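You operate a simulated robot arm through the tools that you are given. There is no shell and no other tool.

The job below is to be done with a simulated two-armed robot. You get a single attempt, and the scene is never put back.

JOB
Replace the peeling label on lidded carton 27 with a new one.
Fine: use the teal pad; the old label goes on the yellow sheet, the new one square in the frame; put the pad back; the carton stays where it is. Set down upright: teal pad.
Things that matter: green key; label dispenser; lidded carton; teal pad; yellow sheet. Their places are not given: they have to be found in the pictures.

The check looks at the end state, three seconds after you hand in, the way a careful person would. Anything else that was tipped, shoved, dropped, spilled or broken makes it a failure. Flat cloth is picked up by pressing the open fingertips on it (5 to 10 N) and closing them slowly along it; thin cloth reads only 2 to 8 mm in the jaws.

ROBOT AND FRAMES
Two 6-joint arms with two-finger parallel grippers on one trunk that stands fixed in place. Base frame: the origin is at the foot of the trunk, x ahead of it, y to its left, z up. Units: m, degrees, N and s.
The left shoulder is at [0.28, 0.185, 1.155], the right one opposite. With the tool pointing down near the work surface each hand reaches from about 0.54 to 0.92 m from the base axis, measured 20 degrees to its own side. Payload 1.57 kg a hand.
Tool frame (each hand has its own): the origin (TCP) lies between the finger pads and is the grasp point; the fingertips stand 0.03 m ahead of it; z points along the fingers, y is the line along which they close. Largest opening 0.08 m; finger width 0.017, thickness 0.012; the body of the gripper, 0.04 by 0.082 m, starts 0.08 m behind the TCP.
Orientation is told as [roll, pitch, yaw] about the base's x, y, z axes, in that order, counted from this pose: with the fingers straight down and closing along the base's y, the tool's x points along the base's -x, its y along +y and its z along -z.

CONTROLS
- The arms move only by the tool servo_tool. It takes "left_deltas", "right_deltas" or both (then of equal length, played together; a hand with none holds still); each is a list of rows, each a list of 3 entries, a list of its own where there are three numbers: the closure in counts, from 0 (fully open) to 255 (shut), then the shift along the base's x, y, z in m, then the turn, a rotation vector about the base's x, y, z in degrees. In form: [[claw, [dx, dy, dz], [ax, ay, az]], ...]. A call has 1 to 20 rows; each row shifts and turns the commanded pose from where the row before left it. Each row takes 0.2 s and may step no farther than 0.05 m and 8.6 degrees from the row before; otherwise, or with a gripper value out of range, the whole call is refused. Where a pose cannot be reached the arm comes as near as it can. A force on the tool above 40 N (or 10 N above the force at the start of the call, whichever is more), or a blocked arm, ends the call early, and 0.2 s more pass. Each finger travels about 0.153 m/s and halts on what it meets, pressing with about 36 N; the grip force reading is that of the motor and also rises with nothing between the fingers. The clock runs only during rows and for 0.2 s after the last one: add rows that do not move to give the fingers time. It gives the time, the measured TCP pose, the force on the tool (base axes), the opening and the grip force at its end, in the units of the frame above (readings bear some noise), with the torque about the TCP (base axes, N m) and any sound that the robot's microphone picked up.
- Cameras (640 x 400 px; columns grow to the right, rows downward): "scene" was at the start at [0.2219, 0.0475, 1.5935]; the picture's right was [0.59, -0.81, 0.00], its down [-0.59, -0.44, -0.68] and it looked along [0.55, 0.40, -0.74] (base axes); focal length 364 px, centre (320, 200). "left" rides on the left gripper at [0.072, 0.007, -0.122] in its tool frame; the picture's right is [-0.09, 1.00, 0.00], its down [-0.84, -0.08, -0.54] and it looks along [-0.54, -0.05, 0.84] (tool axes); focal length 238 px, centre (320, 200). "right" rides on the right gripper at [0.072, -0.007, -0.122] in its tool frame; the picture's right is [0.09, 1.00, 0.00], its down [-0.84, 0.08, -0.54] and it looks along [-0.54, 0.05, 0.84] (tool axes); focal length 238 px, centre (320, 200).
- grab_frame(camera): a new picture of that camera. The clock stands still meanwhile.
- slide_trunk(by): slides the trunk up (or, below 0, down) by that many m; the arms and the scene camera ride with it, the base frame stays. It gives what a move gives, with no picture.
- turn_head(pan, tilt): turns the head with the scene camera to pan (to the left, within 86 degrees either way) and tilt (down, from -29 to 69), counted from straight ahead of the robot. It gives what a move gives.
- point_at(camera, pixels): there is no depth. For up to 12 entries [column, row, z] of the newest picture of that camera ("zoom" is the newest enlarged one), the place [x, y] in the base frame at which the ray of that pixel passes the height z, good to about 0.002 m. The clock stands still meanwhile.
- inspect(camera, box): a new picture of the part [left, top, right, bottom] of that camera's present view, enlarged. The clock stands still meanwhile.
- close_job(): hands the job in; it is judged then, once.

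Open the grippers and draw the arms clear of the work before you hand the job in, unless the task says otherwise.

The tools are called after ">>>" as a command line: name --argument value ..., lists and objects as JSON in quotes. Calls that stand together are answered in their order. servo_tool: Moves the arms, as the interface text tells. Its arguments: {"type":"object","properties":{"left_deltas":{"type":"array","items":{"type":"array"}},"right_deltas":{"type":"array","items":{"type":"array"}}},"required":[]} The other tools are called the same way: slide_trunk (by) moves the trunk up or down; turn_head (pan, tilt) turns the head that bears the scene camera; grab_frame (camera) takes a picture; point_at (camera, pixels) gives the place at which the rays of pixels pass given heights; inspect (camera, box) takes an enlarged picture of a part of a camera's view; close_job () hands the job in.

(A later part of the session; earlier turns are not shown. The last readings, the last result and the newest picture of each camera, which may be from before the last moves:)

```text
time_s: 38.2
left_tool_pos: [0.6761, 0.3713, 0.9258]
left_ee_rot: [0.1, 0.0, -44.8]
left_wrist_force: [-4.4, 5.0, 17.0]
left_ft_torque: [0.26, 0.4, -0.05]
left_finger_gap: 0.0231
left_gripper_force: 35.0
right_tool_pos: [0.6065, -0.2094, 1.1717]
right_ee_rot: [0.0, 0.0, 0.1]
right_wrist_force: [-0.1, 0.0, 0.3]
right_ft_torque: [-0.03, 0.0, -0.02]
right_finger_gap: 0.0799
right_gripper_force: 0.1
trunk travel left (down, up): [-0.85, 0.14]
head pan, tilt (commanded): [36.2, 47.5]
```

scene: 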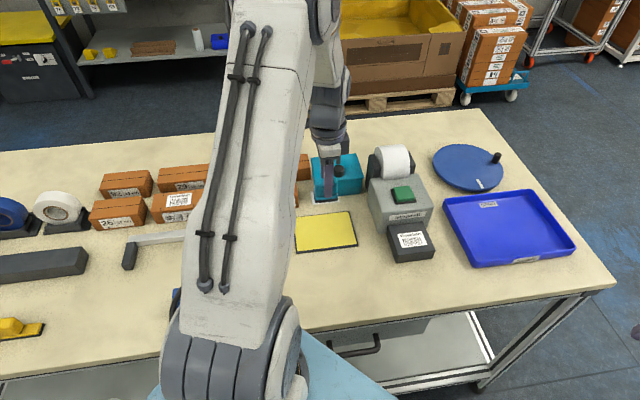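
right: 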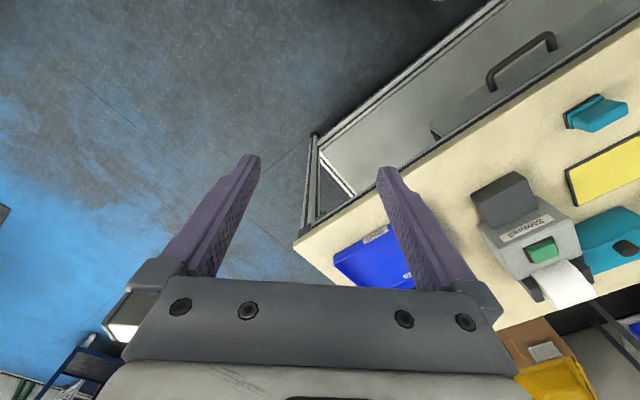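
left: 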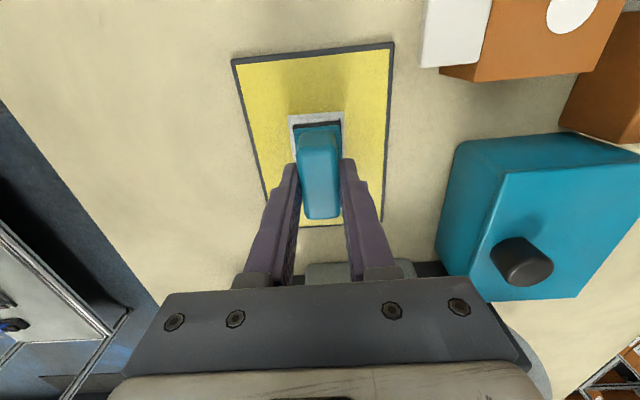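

Contact with 17 N on the sheet. I hold briefly then lift slowly to see whether the label stays on the sheet.

>>> servo_tool --left_deltas '[[255, [0, 0, 0], [0, 0, 0]], [255, [0, 0, 0], [0, 0, 0]], [255, [0, 0, 0.001], [0, 0, 0]], [255, [0, 0, 0.001], [0, 0, 0]], [255, [0, 0, 0.001], [0, 0, 0]], [255, [0, 0, 0.002], [0, 0, 0]], [255, [0, 0, 0.003], [0, 0, 0]], [255, [0, 0, 0.004], [0, 0, 0]], [255, [0, 0, 0], [0, 0, 0]]]'

>>> inspect --camera "left" --box '[260, 80, 380, 160]'

>>> inspect --camera "scene" --box '[280, 180, 380, 260]'

```text
time_s: 40.2
left_tool_pos: [0.6765, 0.3719, 0.934]
left_ee_rot: [0.0, 0.0, -45.0]
left_wrist_force: [0.5, 1.0, -0.6]
left_ft_torque: [0.0, -0.01, -0.02]
left_finger_gap: 0.023
left_gripper_force: 35.2
right_tool_pos: [0.6076, -0.2101, 1.1714]
right_ee_rot: [0.0, 0.1, 0.0]
right_wrist_force: [0.3, -0.5, -0.1]
right_ft_torque: [-0.01, -0.02, 0.01]
right_finger_gap: 0.0798
right_gripper_force: 0.1
trunk travel left (down, up): [-0.85, 0.14]
head pan, tilt (commanded): [36.2, 47.5]
```

```text
5.00 times, centred on (320, 120) of left
```

zoom: 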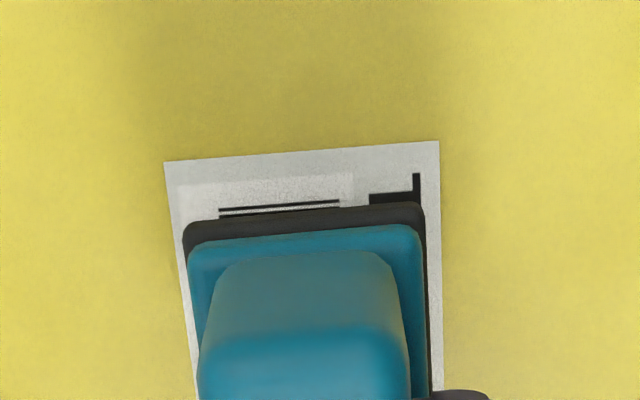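

```text
5.00 times, centred on (330, 220) of scene
```

zoom: 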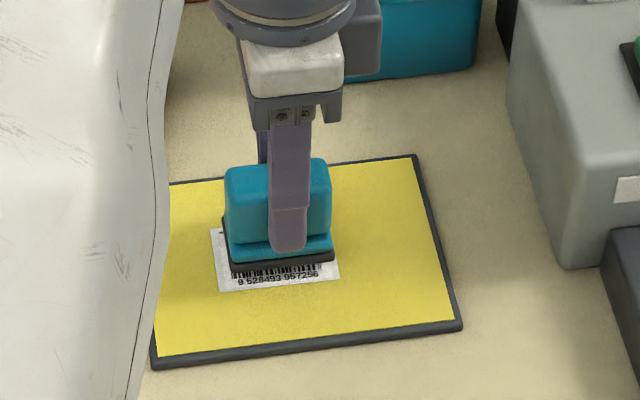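

The old label stays flat on the yellow sheet as the pad rises. I lift to z≈1.05 and move toward the dispenser plate.

>>> servo_tool --left_deltas '[[255, [0, 0, 0.015], [0, 0, 0]], [255, [0, 0, 0.035], [0, 0, 0]], [255, [0, 0, 0.045], [0, 0, 0]], [255, [0, 0, 0.025], [0, 0, 0]], [255, [0.0169, -0.0397, 0], [0, 0, 0]], [255, [0.0169, -0.0397, 0], [0, 0, 0]], [255, [0.0169, -0.0397, 0], [0, 0, 0]], [255, [0.0169, -0.0397, 0], [0, 0, 0]], [255, [0.0169, -0.0397, 0], [0, 0, 0]], [255, [0, 0, 0], [0, 0, 0]], [255, [0, 0, 0], [0, 0, 0]]]'

>>> grab_frame --camera "left"

>>> grab_frame --camera "scene"

```text
time_s: 42.6
left_tool_pos: [0.7622, 0.1734, 1.0511]
left_ee_rot: [-0.1, 0.0, -45.0]
left_wrist_force: [-0.6, 0.4, -0.6]
left_ft_torque: [-0.05, -0.01, 0.02]
left_finger_gap: 0.0229
left_gripper_force: 35.8
right_tool_pos: [0.6066, -0.2108, 1.1717]
right_ee_rot: [-0.1, 0.0, 0.0]
right_wrist_force: [1.0, -0.1, -0.3]
right_ft_torque: [0.02, 0.0, -0.02]
right_finger_gap: 0.0799
right_gripper_force: 0.1
trunk travel left (down, up): [-0.85, 0.14]
head pan, tilt (commanded): [36.2, 47.5]
```

```text
taken
```

left: 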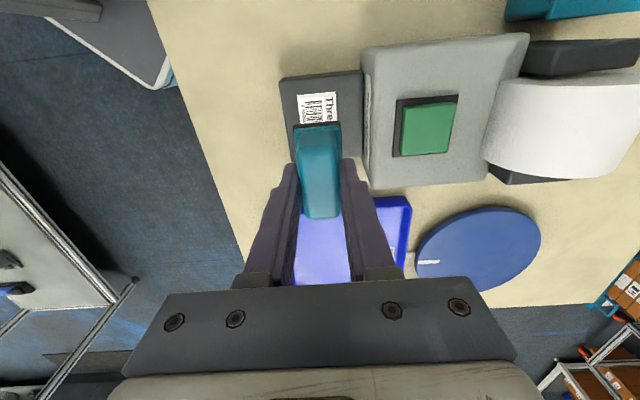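

```text
taken
```

scene: 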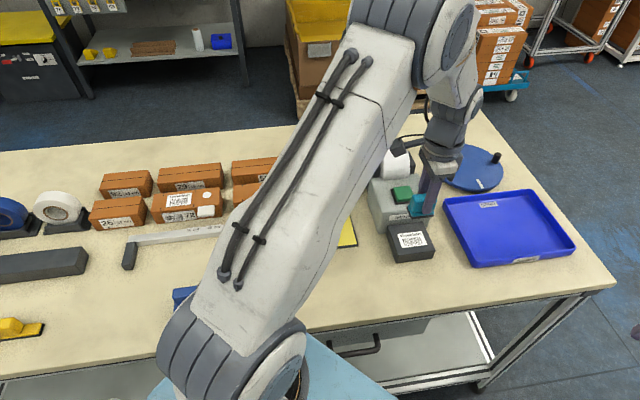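

The label is under the pad at left (318,106). I descend to about 15 mm above it and verify alignment.

>>> servo_tool --left_deltas '[[255, [-0.001, 0, -0.03], [0, 0, 0]], [255, [0, 0, -0.03], [0, 0, 0]], [255, [0, 0, -0.02], [0, 0, 0]], [255, [0, 0, 0], [0, 0, 0]], [255, [0, 0, 0], [0, 0, 0]]]'

>>> inspect --camera "left" --box '[260, 70, 380, 150]'

>>> inspect --camera "scene" --box '[370, 190, 450, 270]'

>>> inspect --camera "right" --box '[450, 140, 570, 240]'

```text
time_s: 43.8
left_tool_pos: [0.7608, 0.1753, 0.9745]
left_ee_rot: [-0.1, 0.0, -44.9]
left_wrist_force: [0.7, 0.4, -0.5]
left_ft_torque: [0.01, 0.01, 0.03]
left_finger_gap: 0.023
left_gripper_force: 35.1
right_tool_pos: [0.6073, -0.2106, 1.1724]
right_ee_rot: [0.0, 0.0, 0.1]
right_wrist_force: [0.2, 0.6, -0.2]
right_ft_torque: [0.02, -0.03, 0.03]
right_finger_gap: 0.0799
right_gripper_force: 0.1
trunk travel left (down, up): [-0.85, 0.14]
head pan, tilt (commanded): [36.2, 47.5]
```

```text
5.00 times, centred on (320, 110) of left
```

zoom: 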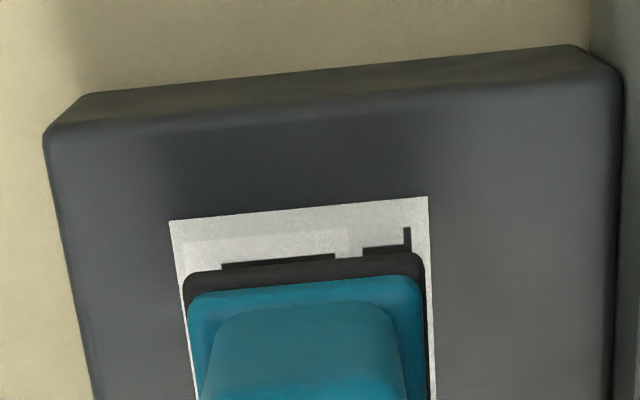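

```text
5.00 times, centred on (410, 230) of scene
```

zoom: 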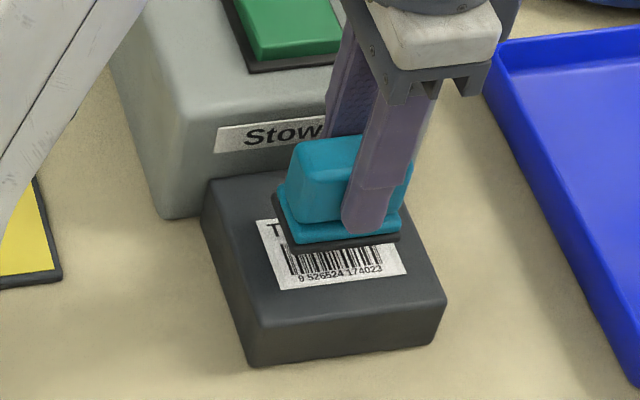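

```text
4.00 times, centred on (510, 190) of right
```

zoom: 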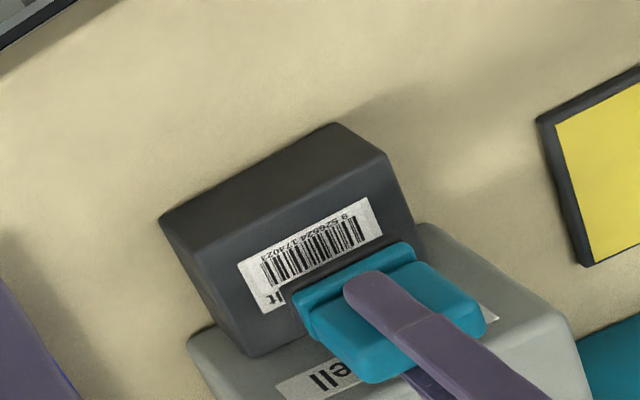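

The pad is nearly aligned over the label. I compute the residual offset between the pad's edge and label's edge.

>>> point_at --camera "left" --pixels '[[290, 114.2, 0.904], [341.6, 109.4, 0.904], [292.4, 126.4, 0.924], [340.4, 121.2, 0.924]]'

```text
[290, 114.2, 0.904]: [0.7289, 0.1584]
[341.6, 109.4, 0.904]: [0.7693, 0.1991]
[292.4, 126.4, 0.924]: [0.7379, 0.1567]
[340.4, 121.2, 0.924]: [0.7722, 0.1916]
```

Those projections used the older full picture. I take a new left picture at this pose and repeat.

>>> grab_frame --camera "left"

>>> point_at --camera "left" --pixels '[[290, 114.2, 0.904], [341.6, 109.4, 0.904], [292.4, 126.4, 0.924], [340.4, 121.2, 0.924]]'

```text
taken
```

left: 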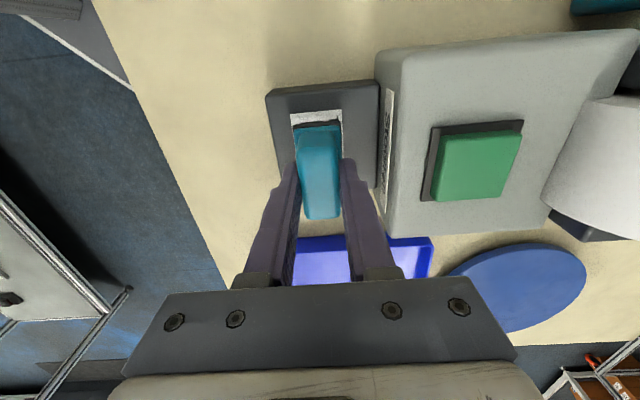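

```text
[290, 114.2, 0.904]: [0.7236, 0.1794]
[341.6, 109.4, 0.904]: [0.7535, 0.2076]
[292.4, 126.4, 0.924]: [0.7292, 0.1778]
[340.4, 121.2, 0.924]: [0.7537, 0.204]
```

The pad edge is within ~1 mm of ideal relative to the label. I step down onto the label.

>>> servo_tool --left_deltas '[[255, [0.0007, -0.0007, -0.008], [0, 0, 0]], [255, [0, 0, -0.005], [0, 0, 0]], [255, [0, 0, -0.002], [0, 0, 0]], [255, [0, 0, -0.001], [0, 0, 0]], [255, [0, 0, 0], [0, 0, 0]]]'

```text
time_s: 45.0
left_tool_pos: [0.7614, 0.1715, 0.9583]
left_ee_rot: [0.0, -0.1, -45.0]
left_wrist_force: [-0.7, -0.7, -1.1]
left_ft_torque: [0.02, 0.0, 0.0]
left_finger_gap: 0.023
left_gripper_force: 35.4
right_tool_pos: [0.6072, -0.2111, 1.1713]
right_ee_rot: [0.0, 0.0, 0.1]
right_wrist_force: [-0.4, -0.1, -0.6]
right_ft_torque: [0.01, -0.01, 0.02]
right_finger_gap: 0.0799
right_gripper_force: 0.1
trunk travel left (down, up): [-0.85, 0.14]
head pan, tilt (commanded): [36.2, 47.5]
```

No contact yet at z 0.9583. I continue in 1 mm steps.

>>> servo_tool --left_deltas '[[255, [0, 0, -0.001], [0, 0, 0]], [255, [0, 0, -0.001], [0, 0, 0]], [255, [0, 0, -0.001], [0, 0, 0]], [255, [0, 0, 0], [0, 0, 0]]]'

```text
time_s: 46.0
left_tool_pos: [0.7604, 0.1732, 0.9555]
left_ee_rot: [-0.1, 0.1, -45.0]
left_wrist_force: [0.9, 0.8, -0.4]
left_ft_torque: [0.01, 0.0, 0.02]
left_finger_gap: 0.0232
left_gripper_force: 35.6
right_tool_pos: [0.607, -0.2105, 1.1714]
right_ee_rot: [0.0, 0.1, 0.1]
right_wrist_force: [0.2, 0.1, 0.2]
right_ft_torque: [0.02, 0.0, 0.0]
right_finger_gap: 0.0797
right_gripper_force: 0.1
trunk travel left (down, up): [-0.85, 0.14]
head pan, tilt (commanded): [36.2, 47.5]
```

Still free at z 0.9555. I continue with 1 mm steps, checking after each two.

>>> servo_tool --left_deltas '[[255, [0, 0, -0.001], [0, 0, 0]], [255, [0, 0, -0.001], [0, 0, 0]], [255, [0, 0, 0], [0, 0, 0]]]'

>>> inspect --camera "scene" --box '[370, 190, 450, 270]'

```text
time_s: 46.8
left_tool_pos: [0.7607, 0.1723, 0.9544]
left_ee_rot: [0.1, -0.1, -45.0]
left_wrist_force: [-0.6, 1.1, 9.5]
left_ft_torque: [0.1, 0.14, 0.02]
left_finger_gap: 0.0229
left_gripper_force: 35.0
right_tool_pos: [0.6067, -0.2105, 1.1718]
right_ee_rot: [0.0, 0.1, 0.1]
right_wrist_force: [0.0, 0.2, 0.4]
right_ft_torque: [0.03, -0.02, 0.01]
right_finger_gap: 0.0802
right_gripper_force: 0.1
trunk travel left (down, up): [-0.85, 0.14]
head pan, tilt (commanded): [36.2, 47.5]
```

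```text
5.00 times, centred on (410, 230) of scene
```

zoom: 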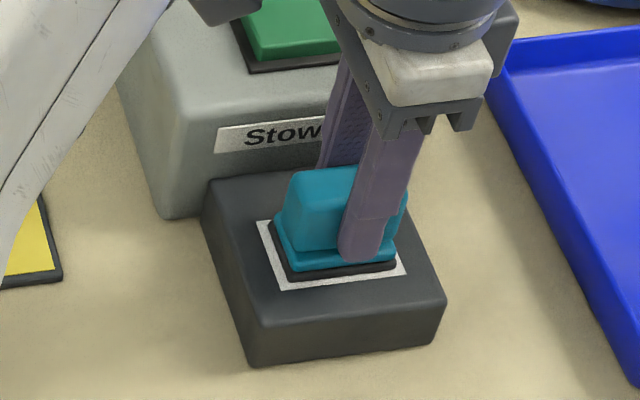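

Contact at 9.5 N with the pad centred within the label. I press 1 mm more, hold, then lift slowly.

>>> servo_tool --left_deltas '[[255, [0, 0, -0.001], [0, 0, 0]], [255, [0, 0, 0], [0, 0, 0]], [255, [0, 0, 0], [0, 0, 0]]]'

>>> servo_tool --left_deltas '[[255, [0, 0, 0.001], [0, 0, 0]], [255, [0, 0, 0.001], [0, 0, 0]], [255, [0, 0, 0.001], [0, 0, 0]], [255, [0, 0, 0.002], [0, 0, 0]], [255, [0, 0, 0.003], [0, 0, 0]], [255, [0, 0, 0.006], [0, 0, 0]], [255, [0, 0, 0], [0, 0, 0]]]'

>>> inspect --camera "scene" --box '[370, 190, 450, 270]'

>>> grab_frame --camera "left"

>>> inspect --camera "left" --box '[260, 70, 380, 150]'

```text
time_s: 47.6
left_tool_pos: [0.7598, 0.1722, 0.9552]
left_ee_rot: [0.2, -0.1, -44.9]
left_wrist_force: [1.0, 0.9, 21.5]
left_ft_torque: [0.12, 0.14, -0.02]
left_finger_gap: 0.0228
left_gripper_force: 35.4
right_tool_pos: [0.6056, -0.2109, 1.1724]
right_ee_rot: [0.0, 0.1, 0.1]
right_wrist_force: [-0.2, -0.4, 0.2]
right_ft_torque: [-0.01, 0.0, 0.02]
right_finger_gap: 0.0801
right_gripper_force: 0.0
trunk travel left (down, up): [-0.85, 0.14]
head pan, tilt (commanded): [36.2, 47.5]
```

```text
time_s: 49.2
left_tool_pos: [0.7591, 0.1736, 0.9663]
left_ee_rot: [0.0, 0.1, -45.1]
left_wrist_force: [0.3, 0.5, -0.7]
left_ft_torque: [-0.01, -0.01, 0.03]
left_finger_gap: 0.0232
left_gripper_force: 35.6
right_tool_pos: [0.6069, -0.2115, 1.1709]
right_ee_rot: [0.0, 0.1, 0.1]
right_wrist_force: [-0.2, 0.4, -0.6]
right_ft_torque: [-0.02, -0.02, -0.03]
right_finger_gap: 0.08
right_gripper_force: 0.1
trunk travel left (down, up): [-0.85, 0.14]
head pan, tilt (commanded): [36.2, 47.5]
```

```text
5.00 times, centred on (410, 230) of scene
```

zoom: 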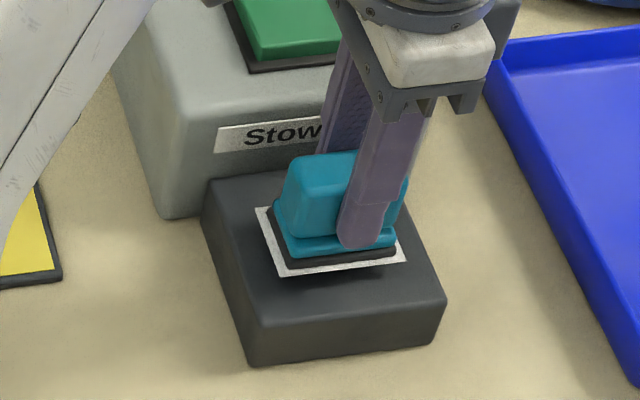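

```text
taken
```

left: 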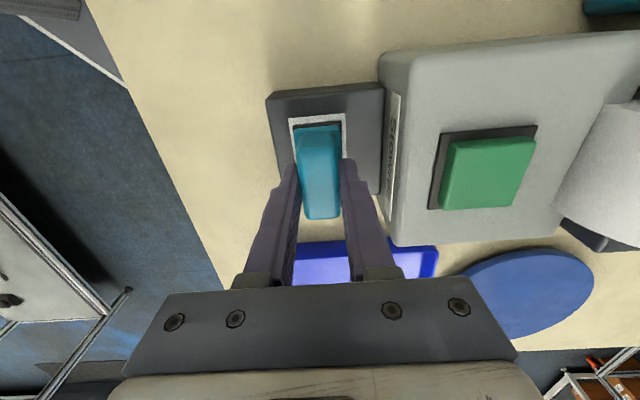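

```text
5.00 times, centred on (320, 110) of left
```

zoom: 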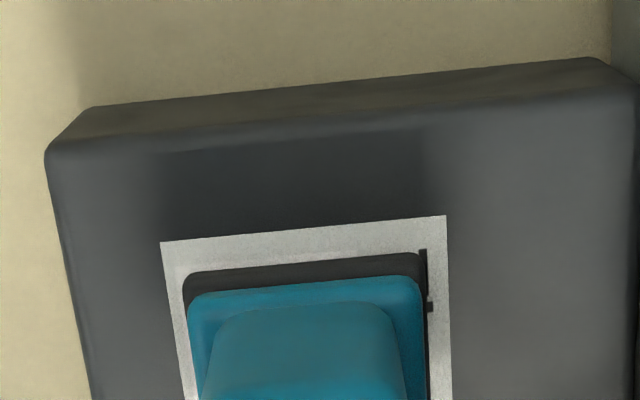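

The new label has lifted with the pad. I measure its front edge relative to the TCP from this picture.

>>> point_at --camera "left" --pixels '[[288.4, 118.4, 0.915], [345.2, 113.0, 0.915], [288.4, 118.4, 0.917], [345.2, 113.0, 0.917]]'

```text
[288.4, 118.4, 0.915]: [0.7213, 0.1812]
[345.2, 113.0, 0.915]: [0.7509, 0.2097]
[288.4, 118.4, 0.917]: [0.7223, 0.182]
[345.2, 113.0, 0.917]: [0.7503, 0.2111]
```

The label's centre is ~1.5 mm in -u from the TCP, square to the pad. I lift to z≈1.08 and carry it to above the carton frame at (0.657,0.561).

>>> servo_tool --left_deltas '[[255, [0, 0, 0.02], [0, 0, 0]], [255, [0, 0, 0.045], [0, 0, 0]], [255, [0, 0, 0.045], [0, 0, 0]], [255, [-0.0114, 0.043, 0], [0, 0, 0]], [255, [-0.0114, 0.043, 0], [0, 0, 0]], [255, [-0.0114, 0.043, 0], [0, 0, 0]], [255, [-0.0114, 0.043, 0], [0, 0, 0]], [255, [-0.0114, 0.043, 0], [0, 0, 0]], [255, [-0.0114, 0.043, 0], [0, 0, 0]], [255, [-0.0114, 0.043, 0], [0, 0, 0]], [255, [-0.0114, 0.043, 0], [0, 0, 0]], [255, [-0.0114, 0.043, 0], [0, 0, 0]], [255, [0, 0, 0], [0, 0, 0]], [255, [0, 0, 0], [0, 0, 0]]]'

>>> grab_frame --camera "left"

>>> grab_frame --camera "scene"

```text
time_s: 52.2
left_tool_pos: [0.6558, 0.5595, 1.0757]
left_ee_rot: [-0.1, 0.0, -45.0]
left_wrist_force: [-0.1, 0.3, -0.5]
left_ft_torque: [0.0, -0.01, 0.01]
left_finger_gap: 0.0231
left_gripper_force: 34.8
right_tool_pos: [0.6064, -0.2097, 1.1712]
right_ee_rot: [0.0, 0.1, 0.2]
right_wrist_force: [-0.3, 0.7, 0.3]
right_ft_torque: [0.0, 0.0, 0.01]
right_finger_gap: 0.0798
right_gripper_force: 0.1
trunk travel left (down, up): [-0.85, 0.14]
head pan, tilt (commanded): [36.2, 47.5]
```

```text
taken
```

left: 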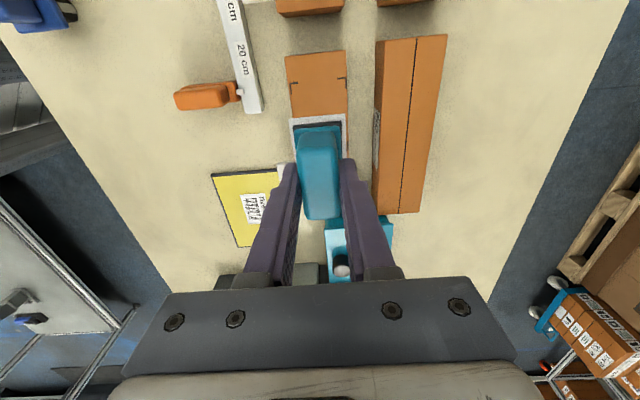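

```text
taken
```

scene: 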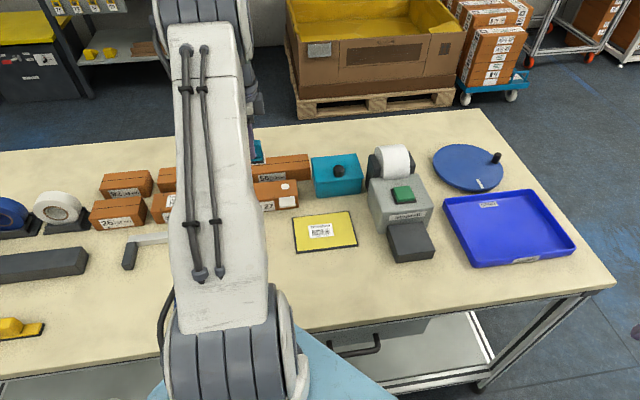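

The new label is above the lid, and the old one shows on the sheet at scene (320,231). I descend to ~18 mm above the lid to fine-align against the frame marks.

>>> servo_tool --left_deltas '[[255, [0.0005, 0.001, -0.03], [0, 0, 0]], [255, [0, 0, -0.03], [0, 0, 0]], [255, [0, 0, -0.028], [0, 0, 0]], [255, [0, 0, 0], [0, 0, 0]], [255, [0, 0, 0], [0, 0, 0]], [255, [0, 0, 0], [0, 0, 0]]]'

>>> grab_frame --camera "left"

>>> inspect --camera "left" --box '[260, 50, 380, 150]'

>>> inspect --camera "scene" --box '[240, 160, 320, 220]'

```text
time_s: 53.6
left_tool_pos: [0.657, 0.5572, 0.9885]
left_ee_rot: [0.0, 0.0, -45.0]
left_wrist_force: [-1.3, 0.7, -1.2]
left_ft_torque: [0.01, -0.05, 0.0]
left_finger_gap: 0.0231
left_gripper_force: 35.3
right_tool_pos: [0.6067, -0.2104, 1.1716]
right_ee_rot: [0.0, 0.1, 0.2]
right_wrist_force: [0.0, 0.1, 0.4]
right_ft_torque: [-0.01, -0.03, -0.04]
right_finger_gap: 0.0796
right_gripper_force: 0.1
trunk travel left (down, up): [-0.85, 0.14]
head pan, tilt (commanded): [36.2, 47.5]
```

```text
taken
```

left: 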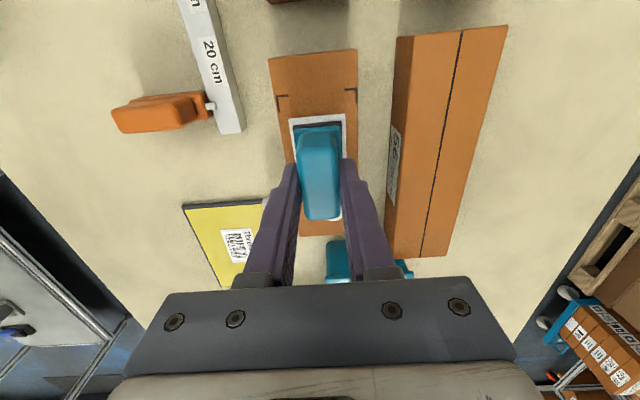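

```text
4.00 times, centred on (320, 100) of left
```

zoom: 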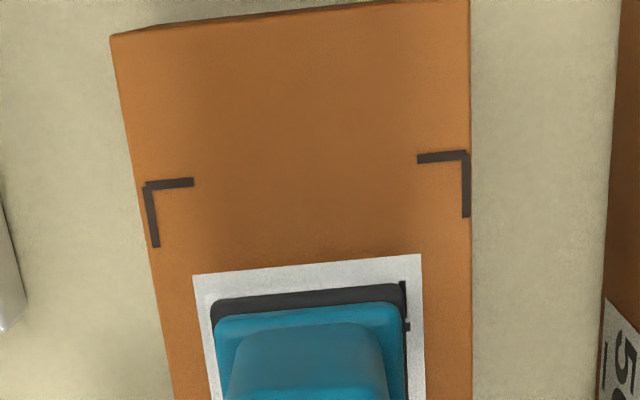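

```text
6.67 times, centred on (280, 190) of scene
```

zoom: 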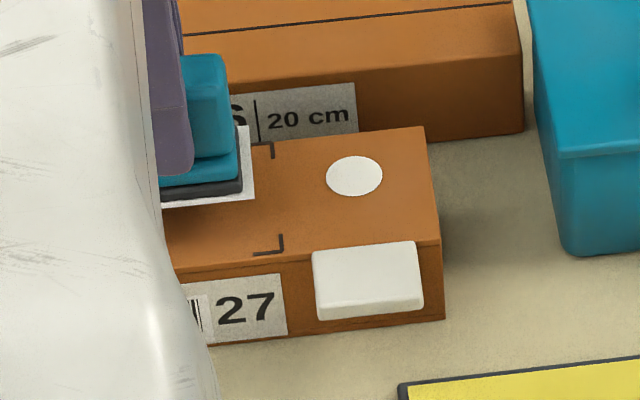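

I project the frame's two near corners and the label's front edge from this picture.

>>> point_at --camera "left" --pixels '[[276, 96.75, 0.9165], [357, 88, 0.9165], [288.25, 119, 0.937], [345.25, 113.5, 0.937], [276, 96.75, 0.9145], [357, 88, 0.9145]]'

```text
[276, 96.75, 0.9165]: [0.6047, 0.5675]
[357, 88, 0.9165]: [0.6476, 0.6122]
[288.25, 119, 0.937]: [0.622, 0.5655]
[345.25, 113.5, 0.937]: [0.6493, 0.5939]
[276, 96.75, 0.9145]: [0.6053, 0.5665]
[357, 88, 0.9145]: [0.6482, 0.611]
```

The near-side gap is 13.9 mm versus ~11 mm ideal, so the label is ~3 mm too far along +u. I check the far side with the scene view.

>>> point_at --camera "scene" --pixels '[[272.95, 181.15, 0.9165], [274.45, 198.1, 0.9165], [270.1, 190.0, 0.937], [269.05, 178.75, 0.937]]'

```text
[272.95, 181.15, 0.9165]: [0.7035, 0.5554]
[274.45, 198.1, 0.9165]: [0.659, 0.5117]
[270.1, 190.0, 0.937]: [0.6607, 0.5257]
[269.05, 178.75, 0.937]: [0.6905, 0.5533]
```

Far-side margin 8.2 mm vs near-side 13.9 mm: shifting 2.85 mm along -u centres it; across it is within 0.5 mm and the angle within ~0.5°. I shift and lower by 12 mm, then recheck.

>>> servo_tool --left_deltas '[[255, [-0.002, 0.002, -0.004], [0, 0, 0]], [255, [0, 0, -0.004], [0, 0, 0]], [255, [0, 0, -0.004], [0, 0, 0]], [255, [0, 0, 0], [0, 0, 0]], [255, [0, 0, 0], [0, 0, 0]], [255, [0, 0, 0], [0, 0, 0]]]'

>>> grab_frame --camera "left"

>>> inspect --camera "left" --box '[260, 50, 380, 150]'

>>> inspect --camera "scene" --box '[255, 165, 305, 210]'

```text
time_s: 55.0
left_tool_pos: [0.6562, 0.561, 0.9771]
left_ee_rot: [0.0, 0.0, -45.0]
left_wrist_force: [0.6, -0.2, -0.8]
left_ft_torque: [-0.01, 0.02, -0.01]
left_finger_gap: 0.0229
left_gripper_force: 35.7
right_tool_pos: [0.608, -0.2095, 1.1706]
right_ee_rot: [-0.1, 0.0, 0.1]
right_wrist_force: [-0.5, 0.5, -1.0]
right_ft_torque: [0.01, -0.01, 0.01]
right_finger_gap: 0.0798
right_gripper_force: 0.1
trunk travel left (down, up): [-0.85, 0.14]
head pan, tilt (commanded): [36.2, 47.5]
```

```text
taken
```

left: 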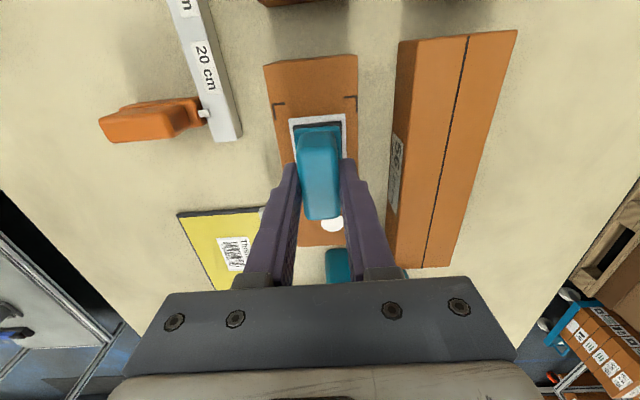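

```text
4.00 times, centred on (320, 100) of left
```

zoom: 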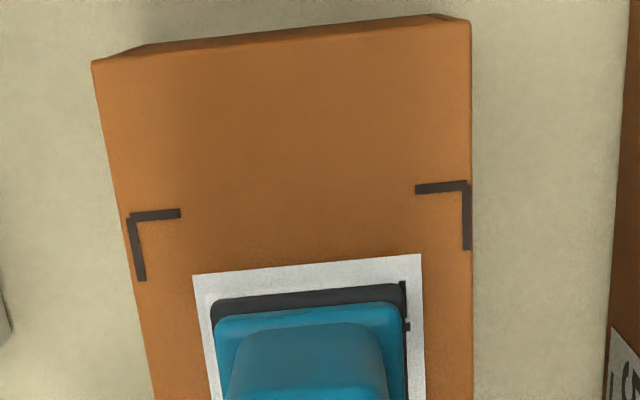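

```text
8.89 times, centred on (280, 188) of scene
```

zoom: 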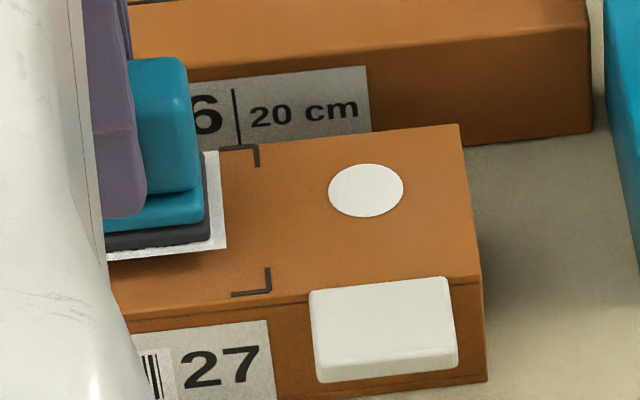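

I measure again both sides with the label now ~9 mm above the lid.

>>> point_at --camera "left" --pixels '[[272, 104.25, 0.9165], [357, 95.5, 0.9165], [288.25, 119, 0.9258], [345.25, 113.5, 0.9258]]'

>>> point_at --camera "scene" --pixels '[[273.14, 181.93, 0.9165], [274.49, 198.24, 0.9165], [268.53, 182.6, 0.9258], [269.54, 193.5, 0.9258]]'

```text
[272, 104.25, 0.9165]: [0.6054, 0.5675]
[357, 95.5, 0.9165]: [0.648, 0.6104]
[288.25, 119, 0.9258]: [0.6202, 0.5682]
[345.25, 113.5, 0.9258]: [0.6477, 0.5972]
```

```text
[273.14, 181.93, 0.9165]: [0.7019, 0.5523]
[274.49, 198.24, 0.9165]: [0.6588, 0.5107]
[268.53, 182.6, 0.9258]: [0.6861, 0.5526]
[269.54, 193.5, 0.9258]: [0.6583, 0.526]
```

Margins are now 9.6 and 11.3 mm along u, ~0 across, and the mean angle error is ~0.2°. I nudge 0.7 mm back and step down to contact.

>>> servo_tool --left_deltas '[[255, [0.0005, -0.0005, -0.003], [0, 0, 0]], [255, [0, 0, -0.003], [0, 0, 0]], [255, [0, 0, -0.001], [0, 0, 0]], [255, [0, 0, -0.001], [0, 0, 0]], [255, [0, 0, 0], [0, 0, 0]]]'

```text
time_s: 56.2
left_tool_pos: [0.6578, 0.5614, 0.9692]
left_ee_rot: [0.0, 0.0, -44.9]
left_wrist_force: [0.0, -0.7, -0.9]
left_ft_torque: [0.0, 0.01, 0.02]
left_finger_gap: 0.0232
left_gripper_force: 35.3
right_tool_pos: [0.6076, -0.2111, 1.1723]
right_ee_rot: [-0.1, 0.0, 0.1]
right_wrist_force: [0.1, -0.3, -0.6]
right_ft_torque: [-0.03, -0.01, 0.0]
right_finger_gap: 0.0797
right_gripper_force: 0.0
trunk travel left (down, up): [-0.85, 0.14]
head pan, tilt (commanded): [36.2, 47.5]
```

No contact yet at z 0.9692. I take one more look at the alignment just above the lid before the final millimetres.

>>> grab_frame --camera "left"

>>> inspect --camera "left" --box '[260, 50, 380, 150]'

>>> inspect --camera "scene" --box '[255, 165, 305, 210]'

```text
taken
```

left: 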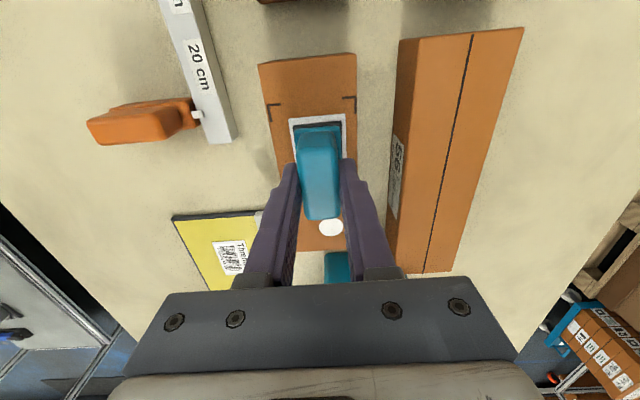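

```text
4.00 times, centred on (320, 100) of left
```

zoom: 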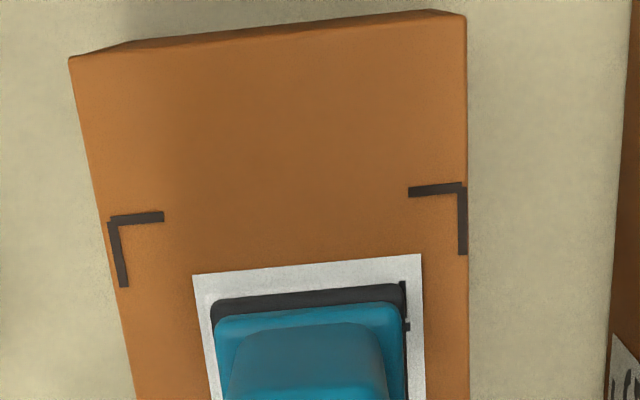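

```text
8.89 times, centred on (280, 188) of scene
```

zoom: 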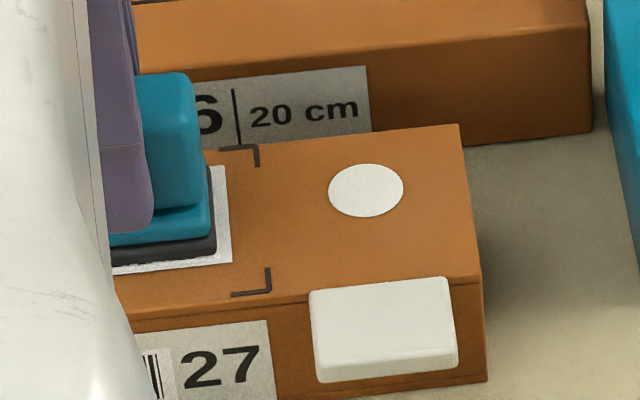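

In this view the left gap (75 px) looks larger than the right gap (45 px). I project to quantify before touching.

>>> point_at --camera "left" --pixels '[[267, 105.5, 0.9165], [356.5, 96.75, 0.9165], [288.25, 119, 0.918], [345.25, 113.5, 0.918], [270, 121.25, 0.9165], [356, 113.75, 0.9165]]'

>>> point_at --camera "scene" --pixels '[[273.14, 181.93, 0.9165], [274.49, 198.24, 0.9165], [269.2, 184.2, 0.918], [270.1, 195.1, 0.918]]'

```text
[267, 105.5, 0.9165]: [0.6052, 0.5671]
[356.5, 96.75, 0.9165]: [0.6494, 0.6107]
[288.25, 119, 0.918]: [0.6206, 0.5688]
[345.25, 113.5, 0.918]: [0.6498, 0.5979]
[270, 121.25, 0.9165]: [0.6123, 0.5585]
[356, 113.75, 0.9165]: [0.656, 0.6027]
```

```text
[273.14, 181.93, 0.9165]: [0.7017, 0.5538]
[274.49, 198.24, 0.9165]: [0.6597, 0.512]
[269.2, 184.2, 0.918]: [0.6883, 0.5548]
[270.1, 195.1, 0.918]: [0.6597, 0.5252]
```

Image-based gaps near the lid plane show the label ~2–3 mm too far towards the back (+v), while u is centred. I shift (-0.0016,-0.0016) and look again.

>>> servo_tool --left_deltas '[[255, [-0.0016, -0.0016, 0], [0, 0, 0]], [255, [0, 0, 0], [0, 0, 0]], [255, [0, 0, 0], [0, 0, 0]], [255, [0, 0, 0], [0, 0, 0]]]'

>>> grab_frame --camera "left"

>>> inspect --camera "left" --box '[260, 60, 380, 140]'

>>> inspect --camera "scene" --box '[255, 165, 305, 210]'

```text
time_s: 57.2
left_tool_pos: [0.6554, 0.5598, 0.9696]
left_ee_rot: [0.0, 0.1, -44.9]
left_wrist_force: [0.5, -0.2, -0.7]
left_ft_torque: [0.01, -0.01, 0.01]
left_finger_gap: 0.0226
left_gripper_force: 35.8
right_tool_pos: [0.607, -0.2114, 1.172]
right_ee_rot: [0.0, 0.0, 0.0]
right_wrist_force: [0.4, -0.1, 0.6]
right_ft_torque: [-0.04, 0.01, 0.0]
right_finger_gap: 0.08
right_gripper_force: 0.1
trunk travel left (down, up): [-0.85, 0.14]
head pan, tilt (commanded): [36.2, 47.5]
```

```text
taken
```

left: 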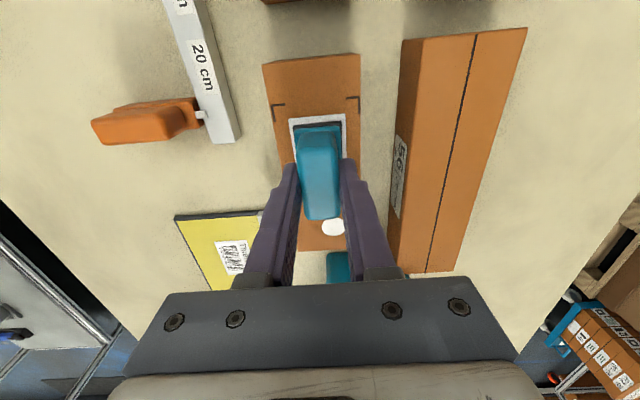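

```text
5.00 times, centred on (320, 100) of left
```

zoom: 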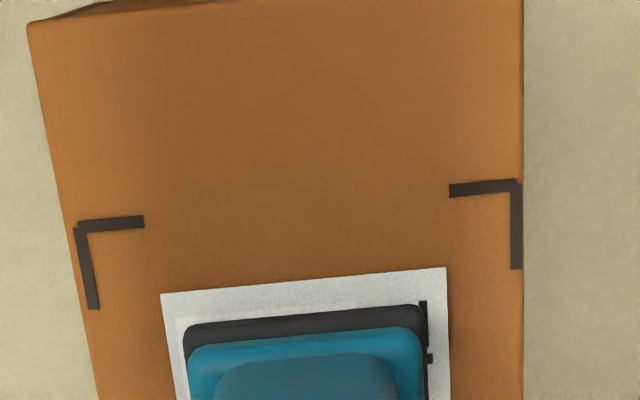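

```text
8.89 times, centred on (280, 188) of scene
```

zoom: 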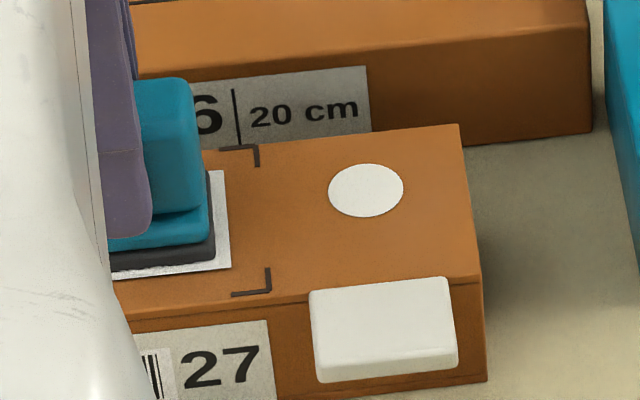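

Margins are now about 10.4/10.8 mm across and 10.3/10.8 mm along, with slopes -5.5° vs -5.2° (square). I press down in 1 mm steps.

>>> servo_tool --left_deltas '[[255, [0, 0, -0.001], [0, 0, 0]], [255, [0, 0, -0.001], [0, 0, 0]], [255, [0, 0, 0], [0, 0, 0]]]'

```text
time_s: 58.0
left_tool_pos: [0.6552, 0.5603, 0.968]
left_ee_rot: [0.2, 0.0, -44.9]
left_wrist_force: [-0.7, -2.0, 6.4]
left_ft_torque: [-0.12, -0.04, -0.04]
left_finger_gap: 0.0229
left_gripper_force: 35.7
right_tool_pos: [0.6064, -0.2098, 1.172]
right_ee_rot: [0.0, 0.0, 0.0]
right_wrist_force: [0.2, 0.8, -0.1]
right_ft_torque: [-0.02, 0.0, 0.01]
right_finger_gap: 0.0802
right_gripper_force: 0.0
trunk travel left (down, up): [-0.85, 0.14]
head pan, tilt (commanded): [36.2, 47.5]
```

Contact at 6.4 N. I press 1 mm further for a firm stick and hold.

>>> servo_tool --left_deltas '[[255, [0, 0, -0.001], [0, 0, 0]], [255, [0, 0, 0], [0, 0, 0]], [255, [0, 0, 0], [0, 0, 0]]]'

```text
time_s: 58.8
left_tool_pos: [0.6542, 0.5605, 0.9659]
left_ee_rot: [0.1, 0.0, -45.0]
left_wrist_force: [0.9, -1.7, 18.5]
left_ft_torque: [-0.07, -0.11, -0.04]
left_finger_gap: 0.023
left_gripper_force: 35.3
right_tool_pos: [0.6071, -0.2104, 1.1723]
right_ee_rot: [0.1, 0.0, 0.1]
right_wrist_force: [0.5, 0.8, -0.2]
right_ft_torque: [0.02, 0.03, 0.03]
right_finger_gap: 0.0798
right_gripper_force: 0.1
trunk travel left (down, up): [-0.85, 0.14]
head pan, tilt (commanded): [36.2, 47.5]
```

Pressed at 18.5 N and held. I lift slowly and check that the label stays on the lid.

>>> servo_tool --left_deltas '[[255, [0, 0, 0.001], [0, 0, 0]], [255, [0, 0, 0.001], [0, 0, 0]], [255, [0, 0, 0.001], [0, 0, 0]], [255, [0, 0, 0.002], [0, 0, 0]], [255, [0, 0, 0.003], [0, 0, 0]], [255, [0, 0, 0.004], [0, 0, 0]], [255, [0, 0, 0], [0, 0, 0]]]'

>>> inspect --camera "left" --box '[260, 60, 380, 140]'

>>> inspect --camera "scene" --box '[255, 165, 305, 210]'

```text
time_s: 60.4
left_tool_pos: [0.6531, 0.5607, 0.9783]
left_ee_rot: [-0.1, -0.1, -45.0]
left_wrist_force: [-0.8, -0.6, -0.6]
left_ft_torque: [-0.01, -0.01, -0.02]
left_finger_gap: 0.0232
left_gripper_force: 35.7
right_tool_pos: [0.6078, -0.2105, 1.1711]
right_ee_rot: [0.1, 0.0, 0.1]
right_wrist_force: [0.0, 0.0, -0.5]
right_ft_torque: [-0.01, 0.02, 0.0]
right_finger_gap: 0.08
right_gripper_force: 0.1
trunk travel left (down, up): [-0.85, 0.14]
head pan, tilt (commanded): [36.2, 47.5]
```

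```text
5.00 times, centred on (320, 100) of left
```

zoom: 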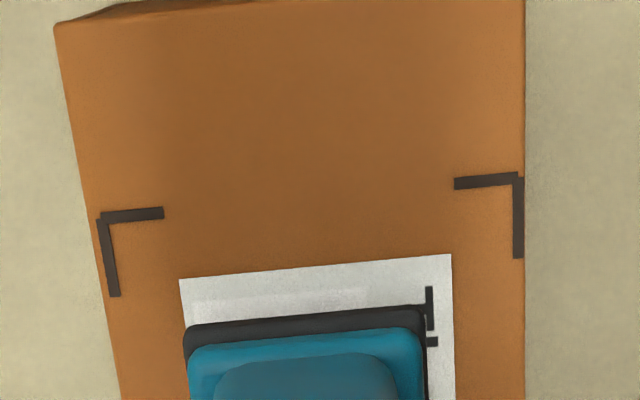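

```text
8.89 times, centred on (280, 188) of scene
```

zoom: 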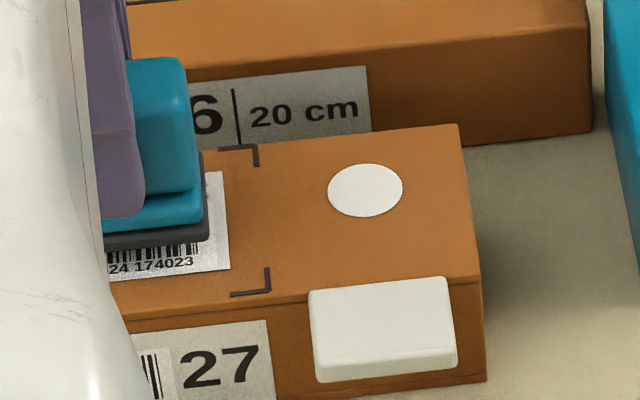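

The new label stays on the lid square in the frame, and the carton hasn't moved. I lift away and carry the pad back above its original spot.

>>> servo_tool --left_deltas '[[255, [0, 0, 0.015], [0, 0, 0]], [255, [0, 0, 0.03], [0, 0, 0]], [255, [0, 0, 0.037], [0, 0, 0]], [255, [-0.0081, -0.0412, 0], [0, 0, 0]], [255, [-0.0081, -0.0412, 0], [0, 0, 0]], [255, [-0.0081, -0.0412, 0], [0, 0, 0]], [255, [-0.0081, -0.0412, 0], [0, 0, 0]], [255, [-0.0081, -0.0412, 0], [0, 0, 0]], [255, [-0.0081, -0.0412, 0], [0, 0, 0]], [255, [-0.0081, -0.0412, 0], [0, 0, 0]], [255, [-0.0081, -0.0412, 0], [0, 0, 0]], [255, [0, 0, 0], [0, 0, 0]], [255, [0, 0, 0], [0, 0, 0]]]'

>>> grab_frame --camera "left"

>>> grab_frame --camera "scene"

```text
time_s: 63.2
left_tool_pos: [0.5895, 0.2284, 1.0614]
left_ee_rot: [0.0, 0.0, -44.9]
left_wrist_force: [-0.2, 0.0, -0.2]
left_ft_torque: [-0.01, -0.01, 0.0]
left_finger_gap: 0.0232
left_gripper_force: 35.0
right_tool_pos: [0.6078, -0.211, 1.1714]
right_ee_rot: [0.0, 0.1, 0.1]
right_wrist_force: [-0.2, -0.7, 0.9]
right_ft_torque: [-0.02, -0.02, 0.01]
right_finger_gap: 0.0799
right_gripper_force: 0.1
trunk travel left (down, up): [-0.85, 0.14]
head pan, tilt (commanded): [36.2, 47.5]
```

```text
taken
```

left: 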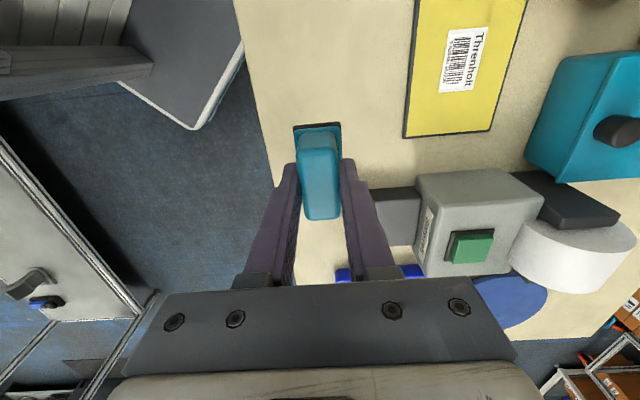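

```text
taken
```

scene: 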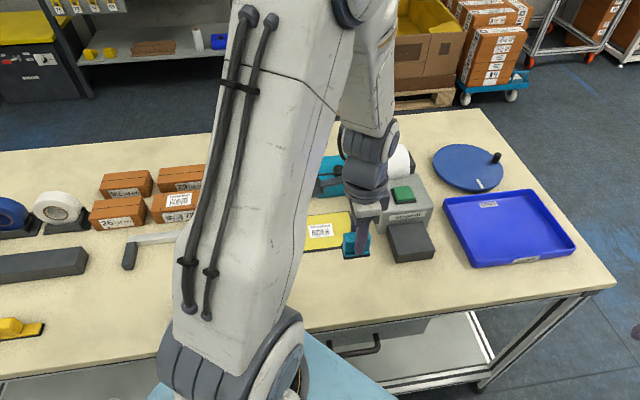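

The TCP is at (0.5895,0.2284) and the original pad spot was TCP (0.588,0.2315). I correct and lower to about 8 mm above the table.

>>> servo_tool --left_deltas '[[255, [-0.0015, 0.003, -0.035], [0, 0, 0]], [255, [0, 0, -0.035], [0, 0, 0]], [255, [0, 0, -0.035], [0, 0, 0]], [255, [0, 0, -0.02], [0, 0, 0]], [255, [0, 0, -0.006], [0, 0, 0]], [255, [0, 0, 0], [0, 0, 0]], [255, [0, 0, 0], [0, 0, 0]]]'

>>> inspect --camera "scene" --box '[320, 250, 380, 300]'

```text
time_s: 64.8
left_tool_pos: [0.588, 0.2343, 0.9288]
left_ee_rot: [0.1, 0.0, -45.0]
left_wrist_force: [0.5, 0.3, -0.6]
left_ft_torque: [-0.01, 0.0, 0.0]
left_finger_gap: 0.0229
left_gripper_force: 35.4
right_tool_pos: [0.6073, -0.2112, 1.1723]
right_ee_rot: [-0.1, 0.0, 0.1]
right_wrist_force: [0.2, -0.1, 0.3]
right_ft_torque: [0.01, 0.01, 0.01]
right_finger_gap: 0.0801
right_gripper_force: 0.0
trunk travel left (down, up): [-0.85, 0.14]
head pan, tilt (commanded): [36.2, 47.5]
```

```text
8.00 times, centred on (350, 275) of scene
```

zoom: 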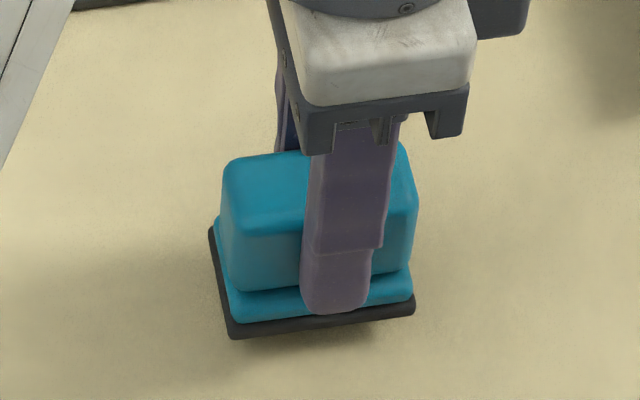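

The pad projects onto practically its original footprint. I lower it in small steps until the table is felt.

>>> servo_tool --left_deltas '[[255, [0, -0.001, -0.003], [0, 0, 0]], [255, [0, 0, -0.002], [0, 0, 0]], [255, [0, 0, -0.001], [0, 0, 0]], [255, [0, 0, -0.001], [0, 0, 0]], [255, [0, 0, 0], [0, 0, 0]]]'

```text
time_s: 66.0
left_tool_pos: [0.5878, 0.2326, 0.9222]
left_ee_rot: [0.0, 0.0, -45.0]
left_wrist_force: [0.5, 0.1, -0.7]
left_ft_torque: [0.0, 0.02, -0.01]
left_finger_gap: 0.0232
left_gripper_force: 35.0
right_tool_pos: [0.6077, -0.2116, 1.1715]
right_ee_rot: [0.0, 0.0, 0.1]
right_wrist_force: [0.7, 0.0, 0.4]
right_ft_torque: [-0.03, 0.0, -0.01]
right_finger_gap: 0.0797
right_gripper_force: 0.0
trunk travel left (down, up): [-0.85, 0.14]
head pan, tilt (commanded): [36.2, 47.5]
```

No contact yet at z 0.9222. I go down another 2 mm.

>>> servo_tool --left_deltas '[[255, [0, 0, -0.001], [0, 0, 0]], [255, [0, 0, -0.001], [0, 0, 0]], [255, [0, 0, 0], [0, 0, 0]]]'

```text
time_s: 66.8
left_tool_pos: [0.5877, 0.2317, 0.9197]
left_ee_rot: [0.1, 0.0, -44.9]
left_wrist_force: [0.1, 0.1, -0.9]
left_ft_torque: [-0.02, 0.03, -0.01]
left_finger_gap: 0.0231
left_gripper_force: 35.5
right_tool_pos: [0.6073, -0.21, 1.1713]
right_ee_rot: [-0.1, 0.0, 0.0]
right_wrist_force: [0.2, -0.7, -0.1]
right_ft_torque: [0.01, -0.02, 0.01]
right_finger_gap: 0.0799
right_gripper_force: 0.0
trunk travel left (down, up): [-0.85, 0.14]
head pan, tilt (commanded): [36.2, 47.5]
```

Still free at z 0.9197. I continue by 1 mm steps until a light contact force shows.

>>> servo_tool --left_deltas '[[255, [0, 0, -0.001], [0, 0, 0]], [255, [0, 0, 0], [0, 0, 0]]]'

>>> inspect --camera "scene" --box '[320, 250, 380, 300]'

```text
time_s: 67.4
left_tool_pos: [0.5885, 0.2322, 0.9189]
left_ee_rot: [0.0, 0.1, -44.9]
left_wrist_force: [0.3, -0.1, -0.9]
left_ft_torque: [-0.01, 0.01, -0.01]
left_finger_gap: 0.0231
left_gripper_force: 36.1
right_tool_pos: [0.6082, -0.2097, 1.1716]
right_ee_rot: [0.1, -0.1, 0.1]
right_wrist_force: [0.4, -0.5, -0.1]
right_ft_torque: [-0.03, -0.01, -0.01]
right_finger_gap: 0.0797
right_gripper_force: 0.0
trunk travel left (down, up): [-0.85, 0.14]
head pan, tilt (commanded): [36.2, 47.5]
```

```text
8.00 times, centred on (350, 275) of scene
```

zoom: 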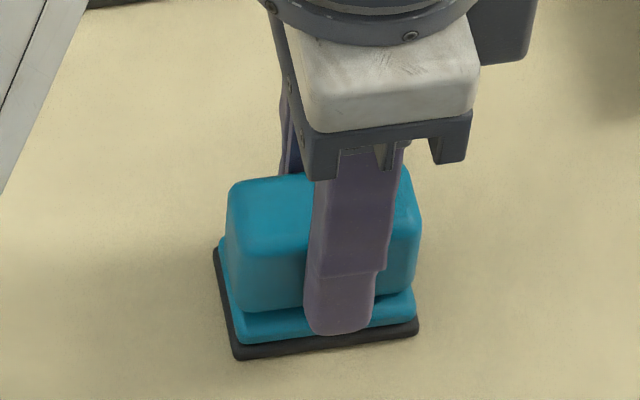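

The pad's corners (236,359), (418,331) are within ~1 mm of the originals. I lower 1 mm more to touch.

>>> servo_tool --left_deltas '[[255, [0, 0, -0.001], [0, 0, 0]], [255, [0, 0, 0], [0, 0, 0]]]'

```text
time_s: 68.0
left_tool_pos: [0.5885, 0.2325, 0.9207]
left_ee_rot: [0.0, 0.1, -44.9]
left_wrist_force: [-2.0, 1.6, 8.2]
left_ft_torque: [-0.04, -0.01, -0.01]
left_finger_gap: 0.0231
left_gripper_force: 35.7
right_tool_pos: [0.607, -0.2099, 1.1723]
right_ee_rot: [0.0, 0.1, 0.1]
right_wrist_force: [-0.1, -0.3, -0.2]
right_ft_torque: [0.06, 0.01, -0.02]
right_finger_gap: 0.0802
right_gripper_force: 0.0
trunk travel left (down, up): [-0.85, 0.14]
head pan, tilt (commanded): [36.2, 47.5]
```

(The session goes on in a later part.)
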